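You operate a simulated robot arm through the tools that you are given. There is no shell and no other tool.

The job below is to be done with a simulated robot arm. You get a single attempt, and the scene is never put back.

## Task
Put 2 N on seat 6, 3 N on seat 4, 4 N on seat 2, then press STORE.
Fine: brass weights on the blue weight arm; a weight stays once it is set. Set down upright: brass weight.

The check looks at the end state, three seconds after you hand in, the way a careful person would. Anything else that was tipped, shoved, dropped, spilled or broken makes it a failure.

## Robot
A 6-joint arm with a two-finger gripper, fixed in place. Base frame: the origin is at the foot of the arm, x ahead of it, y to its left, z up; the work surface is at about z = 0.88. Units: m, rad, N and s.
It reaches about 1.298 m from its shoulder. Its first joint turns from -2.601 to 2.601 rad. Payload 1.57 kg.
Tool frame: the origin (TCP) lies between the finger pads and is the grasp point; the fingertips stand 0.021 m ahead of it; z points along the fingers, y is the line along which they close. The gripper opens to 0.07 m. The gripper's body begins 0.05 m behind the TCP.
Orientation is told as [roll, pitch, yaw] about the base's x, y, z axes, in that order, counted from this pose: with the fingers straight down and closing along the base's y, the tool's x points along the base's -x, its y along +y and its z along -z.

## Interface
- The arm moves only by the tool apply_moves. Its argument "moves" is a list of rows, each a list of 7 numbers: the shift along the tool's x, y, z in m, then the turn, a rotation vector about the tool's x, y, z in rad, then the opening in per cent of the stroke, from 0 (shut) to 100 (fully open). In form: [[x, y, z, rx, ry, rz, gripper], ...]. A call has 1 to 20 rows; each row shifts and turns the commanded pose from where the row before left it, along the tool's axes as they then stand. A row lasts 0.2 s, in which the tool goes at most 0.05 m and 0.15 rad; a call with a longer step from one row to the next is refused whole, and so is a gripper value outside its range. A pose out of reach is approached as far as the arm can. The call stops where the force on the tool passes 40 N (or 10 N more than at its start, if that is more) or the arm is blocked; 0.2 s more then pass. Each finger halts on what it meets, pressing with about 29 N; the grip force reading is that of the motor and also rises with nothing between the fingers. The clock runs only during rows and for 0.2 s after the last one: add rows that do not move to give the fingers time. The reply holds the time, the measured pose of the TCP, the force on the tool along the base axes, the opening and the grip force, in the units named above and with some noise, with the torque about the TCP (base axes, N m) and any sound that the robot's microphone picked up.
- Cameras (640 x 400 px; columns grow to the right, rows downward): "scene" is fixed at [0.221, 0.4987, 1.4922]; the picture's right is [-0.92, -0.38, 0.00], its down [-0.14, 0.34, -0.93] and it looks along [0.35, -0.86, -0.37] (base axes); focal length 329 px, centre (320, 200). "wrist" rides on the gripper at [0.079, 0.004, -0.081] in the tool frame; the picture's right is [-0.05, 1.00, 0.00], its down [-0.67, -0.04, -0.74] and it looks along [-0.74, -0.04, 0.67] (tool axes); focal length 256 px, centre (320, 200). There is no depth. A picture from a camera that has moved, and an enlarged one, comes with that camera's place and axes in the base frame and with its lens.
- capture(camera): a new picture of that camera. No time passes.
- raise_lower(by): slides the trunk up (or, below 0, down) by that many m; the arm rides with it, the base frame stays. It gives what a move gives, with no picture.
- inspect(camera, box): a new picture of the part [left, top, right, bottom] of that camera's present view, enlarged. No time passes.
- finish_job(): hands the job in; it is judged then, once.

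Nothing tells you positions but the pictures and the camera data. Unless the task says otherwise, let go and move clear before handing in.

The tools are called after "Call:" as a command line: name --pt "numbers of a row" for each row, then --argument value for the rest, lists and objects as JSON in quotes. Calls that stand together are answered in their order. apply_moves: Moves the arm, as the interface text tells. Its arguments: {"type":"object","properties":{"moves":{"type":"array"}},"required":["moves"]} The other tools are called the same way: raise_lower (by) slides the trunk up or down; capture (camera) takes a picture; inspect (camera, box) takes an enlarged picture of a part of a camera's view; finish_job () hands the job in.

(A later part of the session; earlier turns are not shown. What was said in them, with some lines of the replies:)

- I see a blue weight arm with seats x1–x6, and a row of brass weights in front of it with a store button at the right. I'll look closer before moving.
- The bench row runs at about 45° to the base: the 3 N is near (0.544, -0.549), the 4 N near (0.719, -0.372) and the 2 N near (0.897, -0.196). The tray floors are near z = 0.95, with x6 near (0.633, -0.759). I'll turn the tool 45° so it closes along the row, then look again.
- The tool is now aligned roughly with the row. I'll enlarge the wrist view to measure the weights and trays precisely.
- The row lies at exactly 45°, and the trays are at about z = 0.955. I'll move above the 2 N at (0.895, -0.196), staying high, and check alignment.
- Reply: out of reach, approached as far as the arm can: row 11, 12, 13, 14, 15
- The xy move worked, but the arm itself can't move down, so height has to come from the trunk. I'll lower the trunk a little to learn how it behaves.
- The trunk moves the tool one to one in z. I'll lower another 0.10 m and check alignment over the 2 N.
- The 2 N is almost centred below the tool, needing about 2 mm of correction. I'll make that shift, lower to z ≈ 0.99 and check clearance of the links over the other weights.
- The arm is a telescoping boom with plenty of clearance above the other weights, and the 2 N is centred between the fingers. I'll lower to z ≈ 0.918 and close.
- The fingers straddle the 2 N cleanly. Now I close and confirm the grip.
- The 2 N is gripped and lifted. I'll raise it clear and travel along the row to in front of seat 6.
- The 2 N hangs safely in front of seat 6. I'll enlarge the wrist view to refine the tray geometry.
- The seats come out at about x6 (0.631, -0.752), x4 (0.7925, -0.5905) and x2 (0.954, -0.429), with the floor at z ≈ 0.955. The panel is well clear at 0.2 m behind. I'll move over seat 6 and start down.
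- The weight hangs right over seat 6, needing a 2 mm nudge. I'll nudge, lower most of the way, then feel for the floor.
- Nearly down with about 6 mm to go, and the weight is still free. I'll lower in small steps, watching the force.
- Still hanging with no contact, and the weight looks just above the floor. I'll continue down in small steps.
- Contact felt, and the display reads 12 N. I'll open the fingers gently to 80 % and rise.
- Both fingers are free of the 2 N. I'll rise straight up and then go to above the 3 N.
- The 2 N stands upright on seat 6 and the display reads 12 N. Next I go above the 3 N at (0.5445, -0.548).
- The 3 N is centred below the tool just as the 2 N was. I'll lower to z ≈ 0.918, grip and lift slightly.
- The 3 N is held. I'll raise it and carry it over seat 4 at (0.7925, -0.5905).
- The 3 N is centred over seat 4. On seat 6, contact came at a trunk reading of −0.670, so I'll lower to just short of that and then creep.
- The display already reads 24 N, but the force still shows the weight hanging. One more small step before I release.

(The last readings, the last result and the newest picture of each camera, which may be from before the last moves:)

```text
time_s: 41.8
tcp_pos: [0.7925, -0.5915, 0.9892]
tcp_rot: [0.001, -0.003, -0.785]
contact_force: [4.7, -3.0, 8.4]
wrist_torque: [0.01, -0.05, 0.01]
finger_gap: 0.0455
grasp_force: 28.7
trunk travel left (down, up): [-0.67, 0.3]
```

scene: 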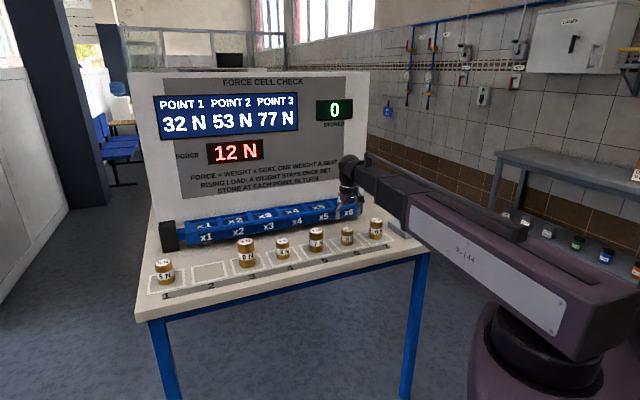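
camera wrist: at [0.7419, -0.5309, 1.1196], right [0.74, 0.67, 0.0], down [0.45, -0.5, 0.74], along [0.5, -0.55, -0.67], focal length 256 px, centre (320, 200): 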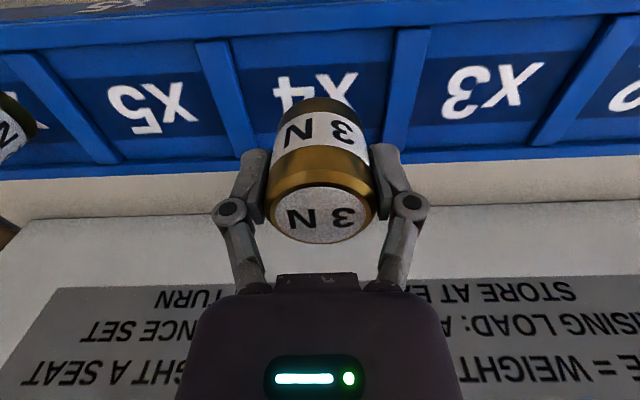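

Contact felt again. I'll open gently and rise clear.

Call:
apply_moves --pt "0 0 0 0 0 0 70" --pt "0 0 0 0 0 0 76" --pt "0 0 0 0 0 0 82" --pt "0 0 0 0 0 0 82" --pt "0 0 0 0 0 0 82"

Call:
raise_lower --by 0.13

Call:
capture --camera "scene"

Call:
capture --camera "wrist"

```text
time_s: 43.0
tcp_pos: [0.7919, -0.5902, 0.9886]
tcp_rot: [0.0, 0.0, -0.786]
contact_force: [-0.2, 0.5, 0.8]
wrist_torque: [-0.03, 0.01, 0.02]
finger_gap: 0.0574
grasp_force: 0.2
trunk travel left (down, up): [-0.67, 0.3]
```

```text
time_s: 44.6
tcp_pos: [0.7929, -0.5896, 1.1178]
tcp_rot: [0.0, -0.001, -0.785]
contact_force: [-0.6, -0.2, 0.0]
wrist_torque: [0.01, 0.03, 0.02]
finger_gap: 0.0572
grasp_force: 0.1
trunk travel left (down, up): [-0.8, 0.17]
```

```text
taken
```

scene: 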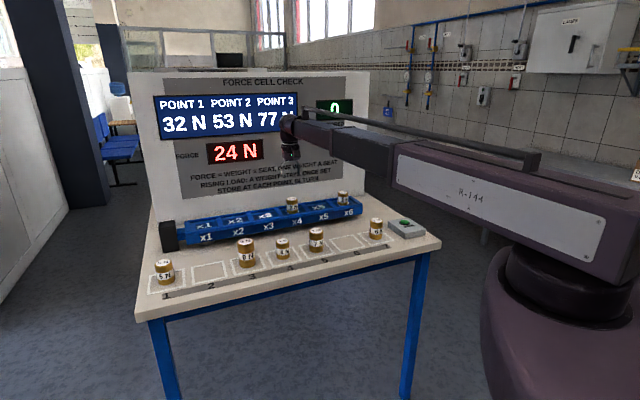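

```text
taken
camera wrist: at [0.741, -0.5318, 1.1997], right [0.74, 0.67, 0.0], down [0.45, -0.5, 0.74], along [0.5, -0.55, -0.67], focal length 256 px, centre (320, 200)
```

wrist: 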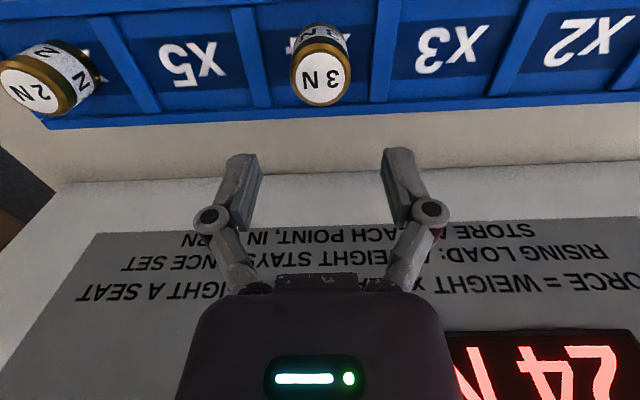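

The 3 N stands on seat 4 and the display reads 24 N. Next is the 4 N near (0.720, -0.372).

Call:
apply_moves --pt "0.04112 0.02076 0 0 0 0 100" --pt "0.04112 0.02076 0 0 0 0 100" --pt "0.04112 0.02076 0 0 0 0 100" --pt "0.04112 0.02076 0 0 0 0 100" --pt "0.04112 0.02076 0 0 0 0 100" --pt "0 0 0 0 0 0 100"

Call:
raise_lower --by -0.12

Call:
capture --camera "wrist"

Call:
capture --camera "scene"

```text
time_s: 46.0
tcp_pos: [0.7214, -0.3736, 1.1186]
tcp_rot: [-0.001, -0.001, -0.785]
contact_force: [0.7, 0.5, 0.1]
wrist_torque: [0.02, 0.01, -0.02]
finger_gap: 0.0698
grasp_force: 0.2
trunk travel left (down, up): [-0.8, 0.17]
```

```text
time_s: 47.5
tcp_pos: [0.7201, -0.3716, 0.9987]
tcp_rot: [0.0, 0.001, -0.785]
contact_force: [1.1, 1.0, 0.2]
wrist_torque: [0.0, -0.01, 0.01]
finger_gap: 0.07
grasp_force: 0.1
trunk travel left (down, up): [-0.68, 0.29]
```

```text
taken
camera wrist: at [0.6685, -0.3128, 1.0799], right [0.74, 0.67, 0.0], down [0.45, -0.5, 0.74], along [0.5, -0.55, -0.67], focal length 256 px, centre (320, 200)
```

wrist: 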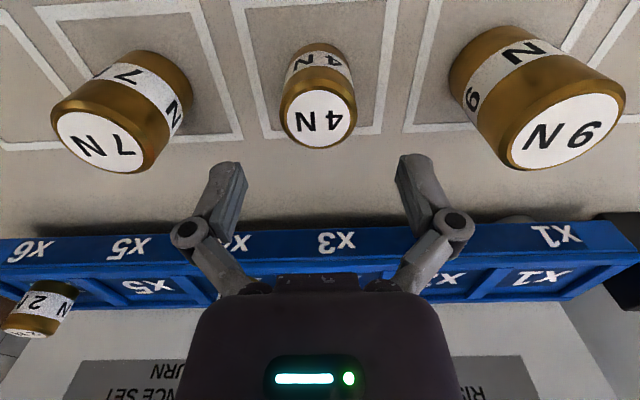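

```text
taken
```

scene: 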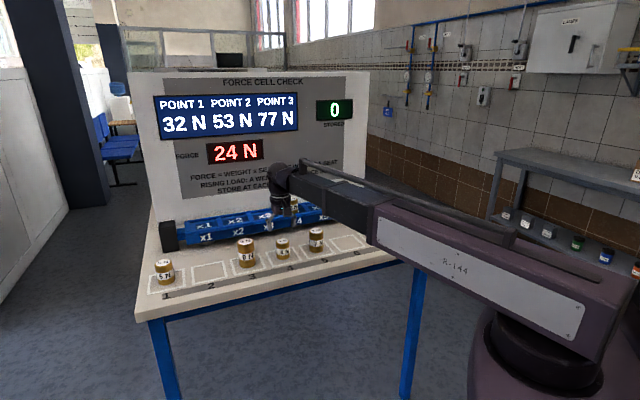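

The 4 N is centred. I'll lower to the same grip height, close and lift.

Call:
raise_lower --by -0.08

Call:
apply_moves --pt "0 0 0 0 0 0 50" --pt "0 0 0 0 0 0 0" --pt "0 0 0 0 0 0 0" --pt "0 0 0 0 0 0 0" --pt "0 0 0 0 0 0 0"

Call:
raise_lower --by 0.03

Call:
capture --camera "wrist"

```text
time_s: 48.6
tcp_pos: [0.7194, -0.3721, 0.9191]
tcp_rot: [0.0, 0.0, -0.785]
contact_force: [-0.1, 0.5, 0.8]
wrist_torque: [-0.01, 0.0, 0.01]
finger_gap: 0.07
grasp_force: 0.1
trunk travel left (down, up): [-0.6, 0.37]
```

```text
time_s: 49.8
tcp_pos: [0.7184, -0.373, 0.9183]
tcp_rot: [0.0, 0.001, -0.784]
contact_force: [0.1, -2.5, 9.0]
wrist_torque: [-0.07, 0.04, 0.0]
finger_gap: 0.0473
grasp_force: 28.9
trunk travel left (down, up): [-0.6, 0.37]
```

```text
time_s: 50.6
tcp_pos: [0.7195, -0.3719, 0.948]
tcp_rot: [0.001, -0.002, -0.785]
contact_force: [-0.9, 1.1, -4.1]
wrist_torque: [0.02, 0.03, 0.02]
finger_gap: 0.0472
grasp_force: 29.6
trunk travel left (down, up): [-0.63, 0.34]
```

```text
taken
camera wrist: at [0.6688, -0.3129, 1.0296], right [0.74, 0.67, 0.0], down [0.45, -0.5, 0.74], along [0.5, -0.55, -0.67], focal length 256 px, centre (320, 200)
```

wrist: 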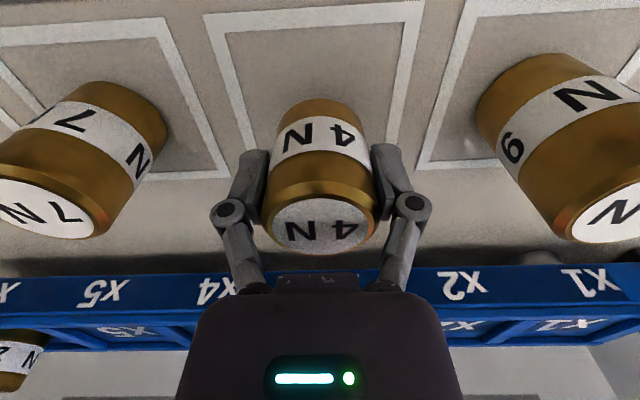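

The 4 N is held. I'll raise it and carry it over seat 2 at (0.954, -0.4295).

Call:
raise_lower --by 0.17

Call:
apply_moves --pt "-0.0206 0.0124 0 0 0 0 0" --pt "-0.0371 0.0224 0 0 0 0 0" --pt "-0.0371 0.0224 0 0 0 0 0" --pt "-0.0371 0.0224 0 0 0 0 0" --pt "-0.0371 0.0224 0 0 0 0 0" --pt "-0.0371 0.0224 0 0 0 0 0" --pt "0 0 0 0 0 0 0" --pt "0 0 0 0 0 0 0"

Call:
raise_lower --by -0.08

Call:
capture --camera "wrist"

Call:
capture --camera "scene"

```text
time_s: 52.5
tcp_pos: [0.7201, -0.3713, 1.118]
tcp_rot: [0.0, -0.001, -0.784]
contact_force: [-0.3, 0.6, -3.7]
wrist_torque: [0.05, -0.02, 0.0]
finger_gap: 0.0466
grasp_force: 29.0
trunk travel left (down, up): [-0.8, 0.17]
```

```text
time_s: 54.3
tcp_pos: [0.9555, -0.4281, 1.1181]
tcp_rot: [0.002, 0.001, -0.786]
contact_force: [-0.5, -0.2, -4.7]
wrist_torque: [-0.01, 0.01, 0.03]
finger_gap: 0.0471
grasp_force: 28.7
trunk travel left (down, up): [-0.8, 0.17]
```

```text
time_s: 55.5
tcp_pos: [0.9535, -0.4274, 1.038]
tcp_rot: [0.0, 0.0, -0.785]
contact_force: [0.7, 0.3, -4.9]
wrist_torque: [0.0, 0.05, 0.04]
finger_gap: 0.0469
grasp_force: 29.0
trunk travel left (down, up): [-0.72, 0.25]
```

```text
taken
camera wrist: at [0.9026, -0.3687, 1.1195], right [0.74, 0.67, 0.0], down [0.45, -0.5, 0.74], along [0.5, -0.55, -0.67], focal length 256 px, centre (320, 200)
```

wrist: 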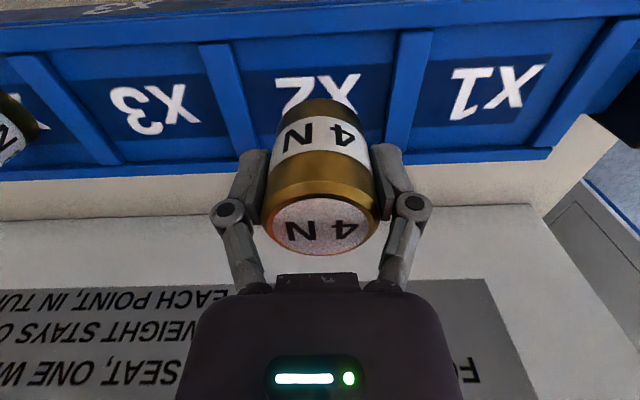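

```text
taken
```

scene: 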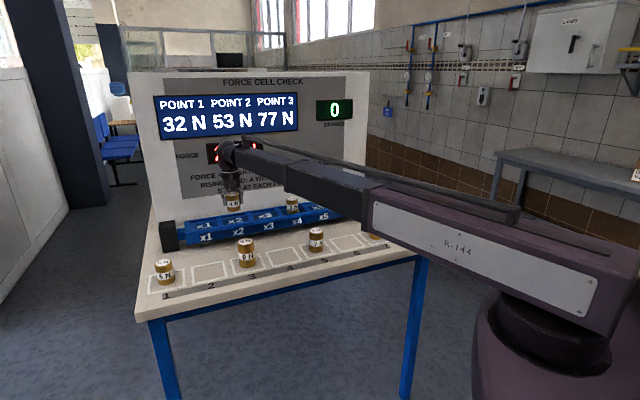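

The 4 N is centred over seat 2. I'll nudge 1 mm and lower to just short of contact.

Call:
apply_moves --pt "0 -0.001 0 0 0 0 0" --pt "0 0 0 0 0 0 0"

Call:
raise_lower --by -0.045

Call:
raise_lower --by -0.002

Call:
raise_lower --by -0.0015

Call:
raise_lower --by -0.001

```text
time_s: 56.1
tcp_pos: [0.9537, -0.4285, 1.0384]
tcp_rot: [0.0, 0.002, -0.785]
contact_force: [-1.0, -0.6, -3.7]
wrist_torque: [0.01, 0.01, 0.0]
finger_gap: 0.0472
grasp_force: 28.6
trunk travel left (down, up): [-0.72, 0.25]
```

```text
time_s: 57.0
tcp_pos: [0.9533, -0.4277, 0.9939]
tcp_rot: [0.0, 0.001, -0.786]
contact_force: [0.0, 1.0, -4.0]
wrist_torque: [0.05, 0.02, 0.0]
finger_gap: 0.0473
grasp_force: 28.9
trunk travel left (down, up): [-0.675, 0.295]
```

```text
time_s: 57.5
tcp_pos: [0.9534, -0.429, 0.9911]
tcp_rot: [-0.001, 0.0, -0.786]
contact_force: [0.5, -0.2, -3.6]
wrist_torque: [0.01, 0.02, 0.0]
finger_gap: 0.0472
grasp_force: 29.2
trunk travel left (down, up): [-0.673, 0.297]
```

```text
time_s: 58.0
tcp_pos: [0.9533, -0.4287, 0.9904]
tcp_rot: [-0.001, -0.001, -0.785]
contact_force: [-0.5, 0.5, -3.7]
wrist_torque: [0.03, -0.01, 0.01]
finger_gap: 0.0469
grasp_force: 28.8
trunk travel left (down, up): [-0.671, 0.299]
```

```text
time_s: 58.5
tcp_pos: [0.953, -0.4281, 0.9897]
tcp_rot: [-0.001, 0.0, -0.787]
contact_force: [3.4, -0.9, 3.6]
wrist_torque: [-0.06, -0.1, 0.0]
finger_gap: 0.0472
grasp_force: 29.7
trunk travel left (down, up): [-0.67, 0.3]
```

Contact felt. I'll release gently, rise and check the display.

Call:
apply_moves --pt "0 0 0 0 0 0 72" --pt "0 0 0 0 0 0 78" --pt "0 0 0 0 0 0 84" --pt "0 0 0 0 0 0 84" --pt "0 0 0 0 0 0 84"

Call:
raise_lower --by 0.13

Call:
capture --camera "wrist"

Call:
capture --camera "scene"

```text
time_s: 59.7
tcp_pos: [0.9534, -0.4284, 0.9893]
tcp_rot: [-0.001, 0.001, -0.786]
contact_force: [0.2, 0.4, 0.5]
wrist_torque: [0.02, -0.02, 0.0]
finger_gap: 0.0588
grasp_force: 0.0
trunk travel left (down, up): [-0.67, 0.3]
```

```text
time_s: 61.3
tcp_pos: [0.9548, -0.4284, 1.1192]
tcp_rot: [-0.001, 0.0, -0.785]
contact_force: [0.2, -0.2, -0.2]
wrist_torque: [0.02, -0.02, 0.04]
finger_gap: 0.0587
grasp_force: 0.1
trunk travel left (down, up): [-0.8, 0.17]
```

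```text
taken
camera wrist: at [0.9017, -0.3692, 1.2002], right [0.74, 0.67, 0.0], down [0.45, -0.5, 0.74], along [0.5, -0.55, -0.67], focal length 256 px, centre (320, 200)
```

wrist: 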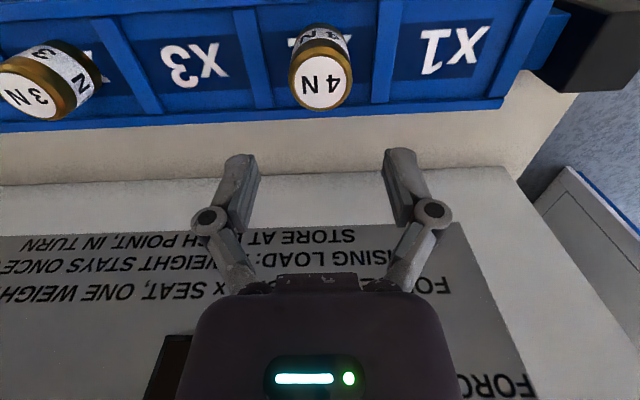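

```text
taken
```

scene: 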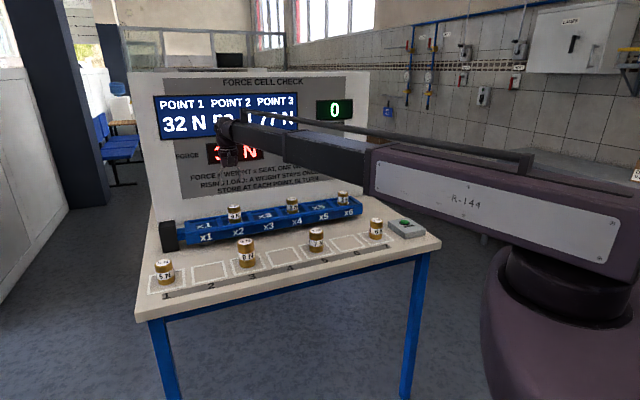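

All three weights are seated and the display appears to show 32 N. I'll back off from the beam and travel along the bench to above the STORE button with the fingers shut.

Call:
apply_moves --pt "0.0414 0 0 0 0 0 84" --pt "0.0414 0 0 0 0 0 84" --pt "0.0414 0 0 0 0 0 60" --pt "0.0414 0 0 0 0 0 30" --pt "0.0412 0 0 0 0 0 0" --pt "0 -0.0483 0 0 0 0 0" --pt "0 -0.0483 0 0 0 0 0" --pt "0 -0.0483 0 0 0 0 0" --pt "0 -0.0483 0 0 0 0 0" --pt "0 -0.0483 0 0 0 0 0" --pt "0 -0.0483 0 0 0 0 0" --pt "0 -0.0483 0 0 0 0 0" --pt "0 -0.0483 0 0 0 0 0" --pt "0 -0.0483 0 0 0 0 0" --pt "0 -0.0483 0 0 0 0 0" --pt "0 -0.0483 0 0 0 0 0" --pt "0 -0.0483 0 0 0 0 0" --pt "0 -0.0483 0 0 0 0 0" --pt "0 0 0 0 0 0 0"

Call:
capture --camera "wrist"

Call:
capture --camera "scene"

Call:
inspect --camera "scene" --box '[340, 190, 450, 260]'

```text
time_s: 65.3
tcp_pos: [0.3621, -0.7251, 1.1192]
tcp_rot: [0.001, 0.001, -0.784]
contact_force: [-0.6, 0.5, 1.0]
wrist_torque: [-0.04, 0.01, -0.03]
finger_gap: 0.0
grasp_force: 28.6
trunk travel left (down, up): [-0.8, 0.17]
```

```text
taken
camera wrist: at [0.3109, -0.6666, 1.2004], right [0.74, 0.67, 0.0], down [0.45, -0.5, 0.74], along [0.5, -0.55, -0.67], focal length 256 px, centre (320, 200)
```

wrist: 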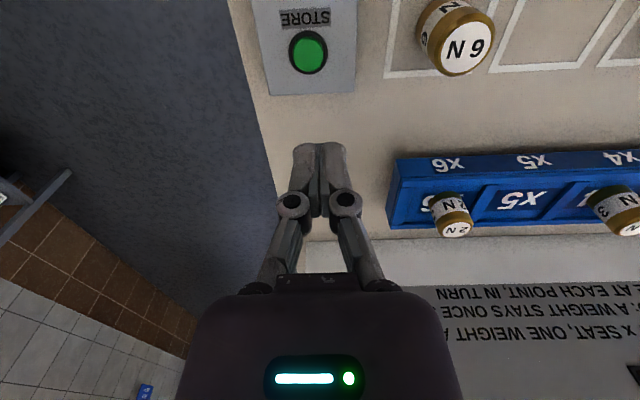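

```text
taken
```

scene: 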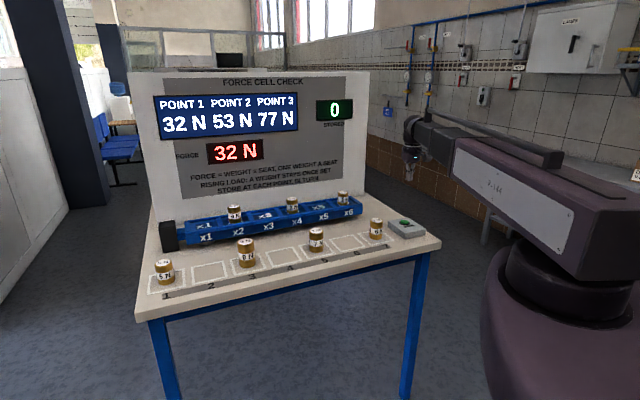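

```text
5.71 times, centred on (395, 225) of scene
camera zoom: at [0.221, 0.4987, 1.4922], right [-0.92, -0.38, 0.0], down [-0.14, 0.34, -0.93], along [0.35, -0.86, -0.37], focal length 1882 px, centre (-109, 57)
```

zoom: 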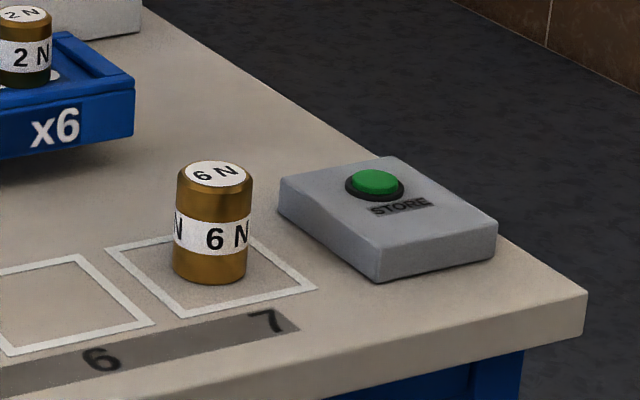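

The display reads 32 N. The STORE button lies near (0.364, -0.743) with its top around z = 0.92. I'll centre over it and lower to about 2 cm above.

Call:
apply_moves --pt "-0.0139 -0.0112 0 0 0 0 0" --pt "0 0 0 0 0 0 0"

Call:
raise_lower --by -0.145

Call:
capture --camera "wrist"

Call:
inspect --camera "scene" --box '[340, 170, 460, 245]'

```text
time_s: 65.9
tcp_pos: [0.3645, -0.7421, 1.1199]
tcp_rot: [-0.002, 0.001, -0.786]
contact_force: [0.1, 0.8, 0.4]
wrist_torque: [0.0, 0.02, 0.02]
finger_gap: 0.0
grasp_force: 28.0
trunk travel left (down, up): [-0.8, 0.17]
```

```text
time_s: 67.6
tcp_pos: [0.3653, -0.7431, 0.9742]
tcp_rot: [0.001, -0.001, -0.787]
contact_force: [-0.3, -0.1, 0.0]
wrist_torque: [0.04, 0.0, 0.03]
finger_gap: 0.0
grasp_force: 28.6
trunk travel left (down, up): [-0.655, 0.315]
```

```text
taken
camera wrist: at [0.3133, -0.6835, 1.0554], right [0.74, 0.67, 0.0], down [0.45, -0.5, 0.74], along [0.5, -0.55, -0.67], focal length 256 px, centre (320, 200)
```

wrist: 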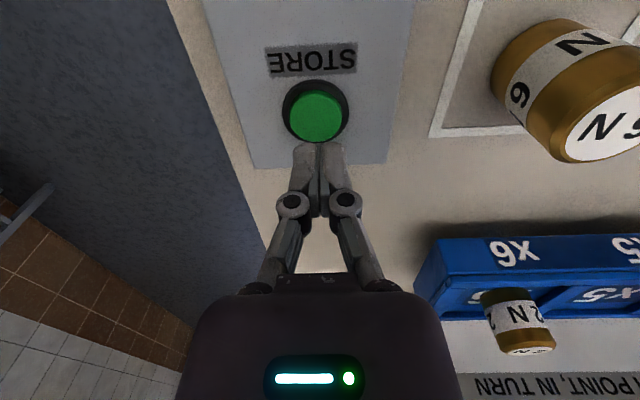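

```text
5.33 times, centred on (400, 208) of scene
camera zoom: at [0.221, 0.4987, 1.4922], right [-0.92, -0.38, 0.0], down [-0.14, 0.34, -0.93], along [0.35, -0.86, -0.37], focal length 1757 px, centre (-107, 160)
```

zoom: 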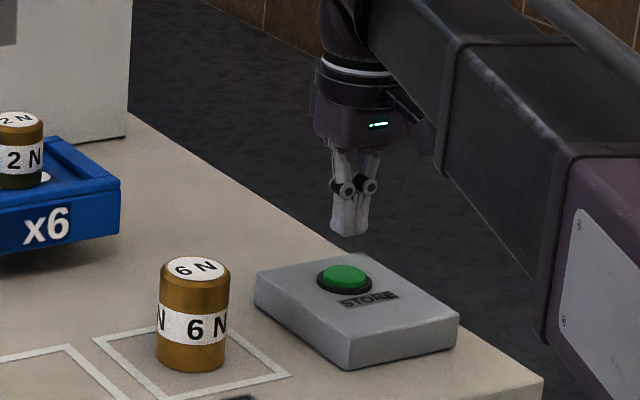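

The closed fingertips are right over the button. I'll lower to just above it, then press in small steps.

Call:
raise_lower --by -0.026

Call:
inspect --camera "scene" --box '[370, 190, 440, 240]'

```text
time_s: 68.3
tcp_pos: [0.3646, -0.7413, 0.9477]
tcp_rot: [0.0, -0.001, -0.784]
contact_force: [-0.1, -0.1, -0.1]
wrist_torque: [-0.01, -0.02, -0.01]
finger_gap: 0.0002
grasp_force: 28.1
trunk travel left (down, up): [-0.629, 0.341]
```

```text
8.00 times, centred on (405, 215) of scene
camera zoom: at [0.221, 0.4987, 1.4922], right [-0.92, -0.38, 0.0], down [-0.14, 0.34, -0.93], along [0.35, -0.86, -0.37], focal length 2635 px, centre (-360, 80)
```

zoom: 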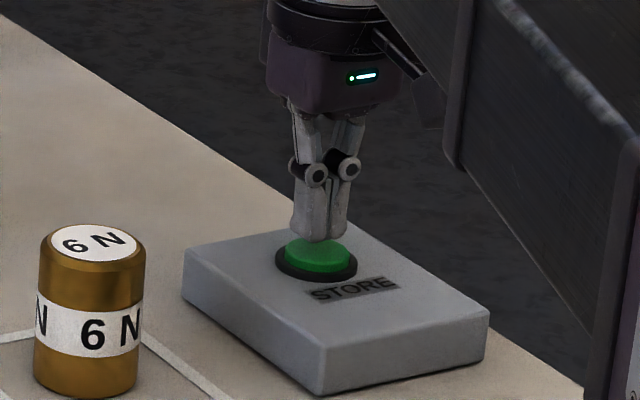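

Call:
raise_lower --by -0.004

Call:
raise_lower --by -0.002

Call:
raise_lower --by -0.0015

Call:
inspect --camera "scene" --box '[150, 70, 390, 220]'

```text
time_s: 68.8
tcp_pos: [0.3652, -0.7419, 0.9449]
tcp_rot: [0.0, -0.001, -0.784]
contact_force: [-0.5, 0.8, 0.2]
wrist_torque: [-0.02, 0.02, -0.01]
finger_gap: 0.0
grasp_force: 28.5
trunk travel left (down, up): [-0.625, 0.345]
```

```text
time_s: 69.4
tcp_pos: [0.3648, -0.7427, 0.9419]
tcp_rot: [0.0, 0.002, -0.788]
contact_force: [0.3, -1.6, 0.0]
wrist_torque: [-0.01, -0.01, -0.01]
finger_gap: 0.0
grasp_force: 28.5
trunk travel left (down, up): [-0.623, 0.347]
```

```text
time_s: 69.9
tcp_pos: [0.3638, -0.7423, 0.9411]
tcp_rot: [0.0, -0.002, -0.785]
contact_force: [-0.6, 0.2, 0.2]
wrist_torque: [-0.01, 0.01, -0.01]
finger_gap: 0.0001
grasp_force: 28.4
trunk travel left (down, up): [-0.622, 0.348]
```

```text
2.67 times, centred on (270, 145) of scene
camera zoom: at [0.221, 0.4987, 1.4922], right [-0.92, -0.38, 0.0], down [-0.14, 0.34, -0.93], along [0.35, -0.86, -0.37], focal length 878 px, centre (453, 347)
```

zoom: 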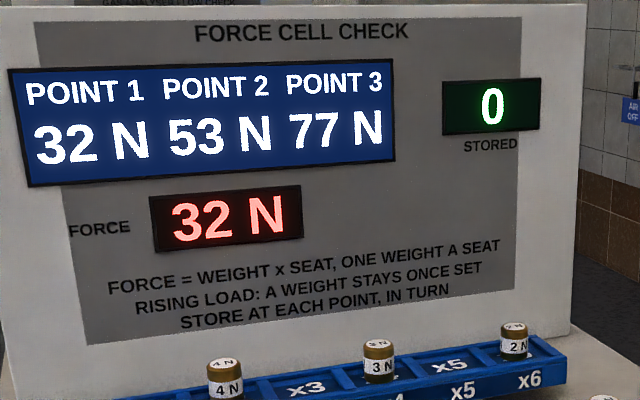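

No contact yet and stored is still 0. I'll keep pressing down in small steps.

Call:
raise_lower --by -0.0015

Call:
raise_lower --by -0.001

Call:
raise_lower --by -0.001

Call:
inspect --camera "scene" --box '[150, 70, 390, 220]'

Call:
inspect --camera "scene" --box '[380, 200, 430, 235]'

```text
time_s: 70.4
tcp_pos: [0.3647, -0.7425, 0.9389]
tcp_rot: [0.0, 0.0, -0.784]
contact_force: [-1.3, -0.7, -0.3]
wrist_torque: [0.0, -0.04, -0.01]
finger_gap: 0.0
grasp_force: 28.4
trunk travel left (down, up): [-0.62, 0.35]
```

```text
time_s: 70.9
tcp_pos: [0.3649, -0.7421, 0.9384]
tcp_rot: [-0.002, 0.0, -0.786]
contact_force: [-0.4, -0.3, 0.4]
wrist_torque: [-0.02, 0.03, 0.0]
finger_gap: 0.006
grasp_force: 29.0
trunk travel left (down, up): [-0.619, 0.351]
```

```text
time_s: 71.4
tcp_pos: [0.3643, -0.742, 0.9367]
tcp_rot: [0.0, 0.0, -0.786]
contact_force: [0.0, 0.4, 2.5]
wrist_torque: [0.03, 0.0, -0.01]
finger_gap: 0.0056
grasp_force: 29.5
trunk travel left (down, up): [-0.618, 0.352]
```

```text
2.67 times, centred on (270, 145) of scene
camera zoom: at [0.221, 0.4987, 1.4922], right [-0.92, -0.38, 0.0], down [-0.14, 0.34, -0.93], along [0.35, -0.86, -0.37], focal length 878 px, centre (453, 347)
```

zoom: 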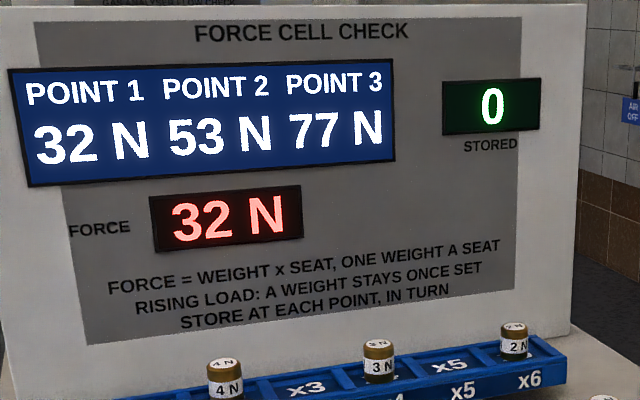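

```text
11.43 times, centred on (405, 218) of scene
camera zoom: at [0.221, 0.4987, 1.4922], right [-0.92, -0.38, 0.0], down [-0.14, 0.34, -0.93], along [0.35, -0.86, -0.37], focal length 3765 px, centre (-651, 0)
```

zoom: 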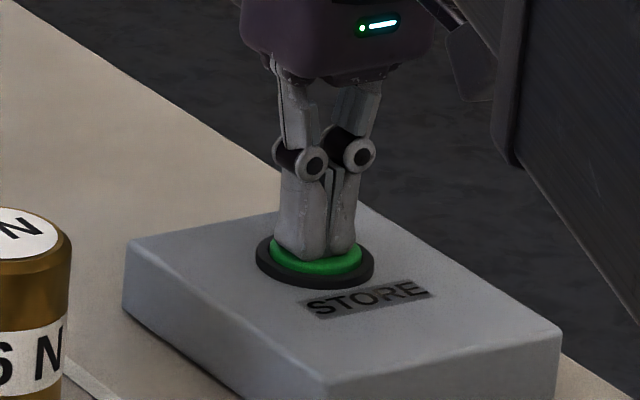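

Contact with the button: the force is 2.5 N and stored is still 0. I'll press a little further.

Call:
raise_lower --by -0.001

Call:
raise_lower --by -0.001

Call:
inspect --camera "scene" --box '[150, 70, 390, 220]'

```text
time_s: 71.9
tcp_pos: [0.3644, -0.7417, 0.937]
tcp_rot: [0.0, 0.001, -0.787]
contact_force: [0.6, 0.7, 1.6]
wrist_torque: [0.01, 0.03, -0.02]
finger_gap: 0.0062
grasp_force: 28.6
trunk travel left (down, up): [-0.617, 0.353]
heard: click
```

```text
time_s: 72.4
tcp_pos: [0.3643, -0.7427, 0.9354]
tcp_rot: [0.001, 0.0, -0.786]
contact_force: [0.4, 0.4, 2.8]
wrist_torque: [-0.01, 0.0, 0.01]
finger_gap: 0.0063
grasp_force: 28.8
trunk travel left (down, up): [-0.616, 0.354]
```

```text
2.67 times, centred on (270, 145) of scene
camera zoom: at [0.221, 0.4987, 1.4922], right [-0.92, -0.38, 0.0], down [-0.14, 0.34, -0.93], along [0.35, -0.86, -0.37], focal length 878 px, centre (453, 347)
```

zoom: 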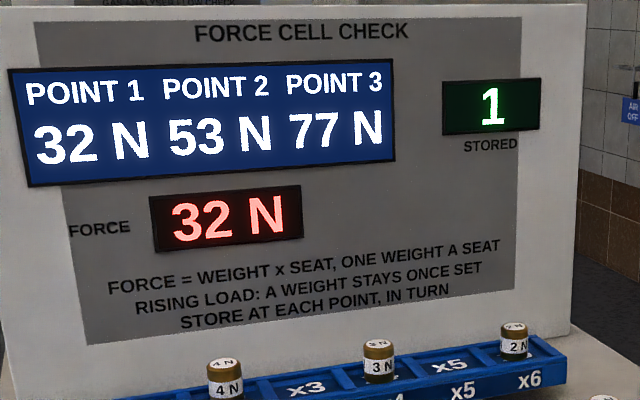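

The click was heard and STORED now shows 1. I'll lift straight off and check everything.

Call:
raise_lower --by 0.2

Call:
capture --camera "scene"

Call:
inspect --camera "scene" --box '[140, 70, 450, 300]'

Call:
inspect --camera "scene" --box '[160, 180, 390, 260]'

```text
time_s: 74.6
tcp_pos: [0.3656, -0.7413, 1.1352]
tcp_rot: [0.0, 0.0, -0.787]
contact_force: [-0.1, 0.3, -0.5]
wrist_torque: [-0.03, 0.02, -0.03]
finger_gap: 0.0
grasp_force: 28.6
trunk travel left (down, up): [-0.816, 0.154]
```

```text
taken
```

scene: 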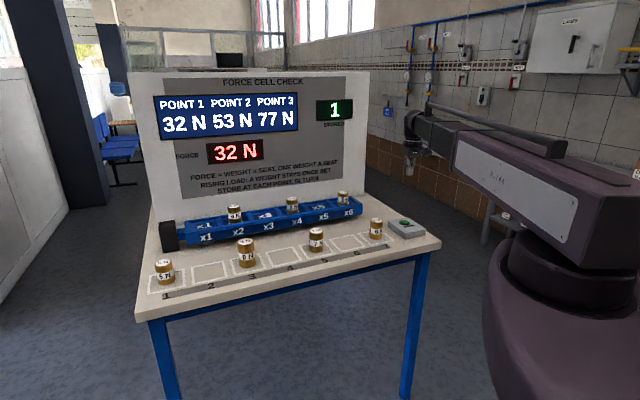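

```text
1.74 times, centred on (295, 185) of scene
camera zoom: at [0.221, 0.4987, 1.4922], right [-0.92, -0.38, 0.0], down [-0.14, 0.34, -0.93], along [0.35, -0.86, -0.37], focal length 573 px, centre (364, 226)
```

zoom: 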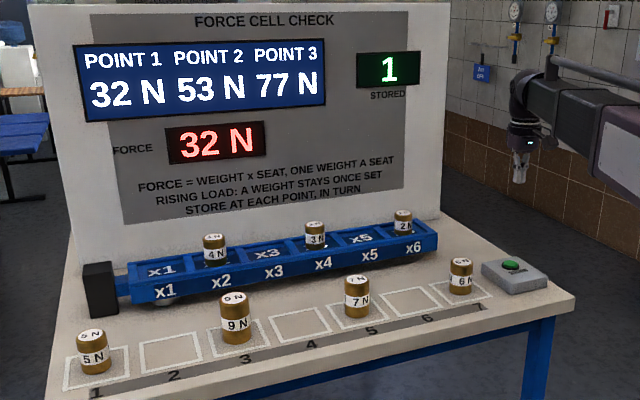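

```text
2.78 times, centred on (275, 220) of scene
camera zoom: at [0.221, 0.4987, 1.4922], right [-0.92, -0.38, 0.0], down [-0.14, 0.34, -0.93], along [0.35, -0.86, -0.37], focal length 917 px, centre (445, 144)
```

zoom: 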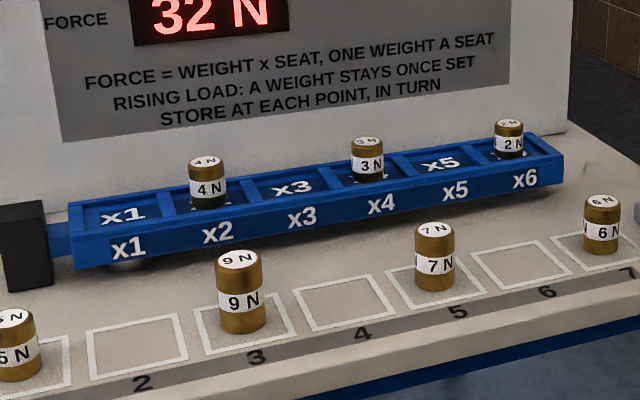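

The 2 N is on seat 6, the 3 N on seat 4 and the 4 N on seat 2, all upright. The display reads 32 N with STORED at 1, the other weights are untouched and the arm is clear, so I'm handing in.

Call:
finish_job

```text
The job is handed in.
```

The job is done and handed in. The 2 N weight is on seat 6, the 3 N on seat 4 and the 4 N on seat 2, all standing upright.

I pressed STORE once and heard it click. The force display reads 32 N, which matches point 1, and the stored count went from 0 to 1.

The other four weights are still in their places, and the arm is empty and clear of the bench. I left points 2 and 3 on the panel alone, since the task only asked for this one load.
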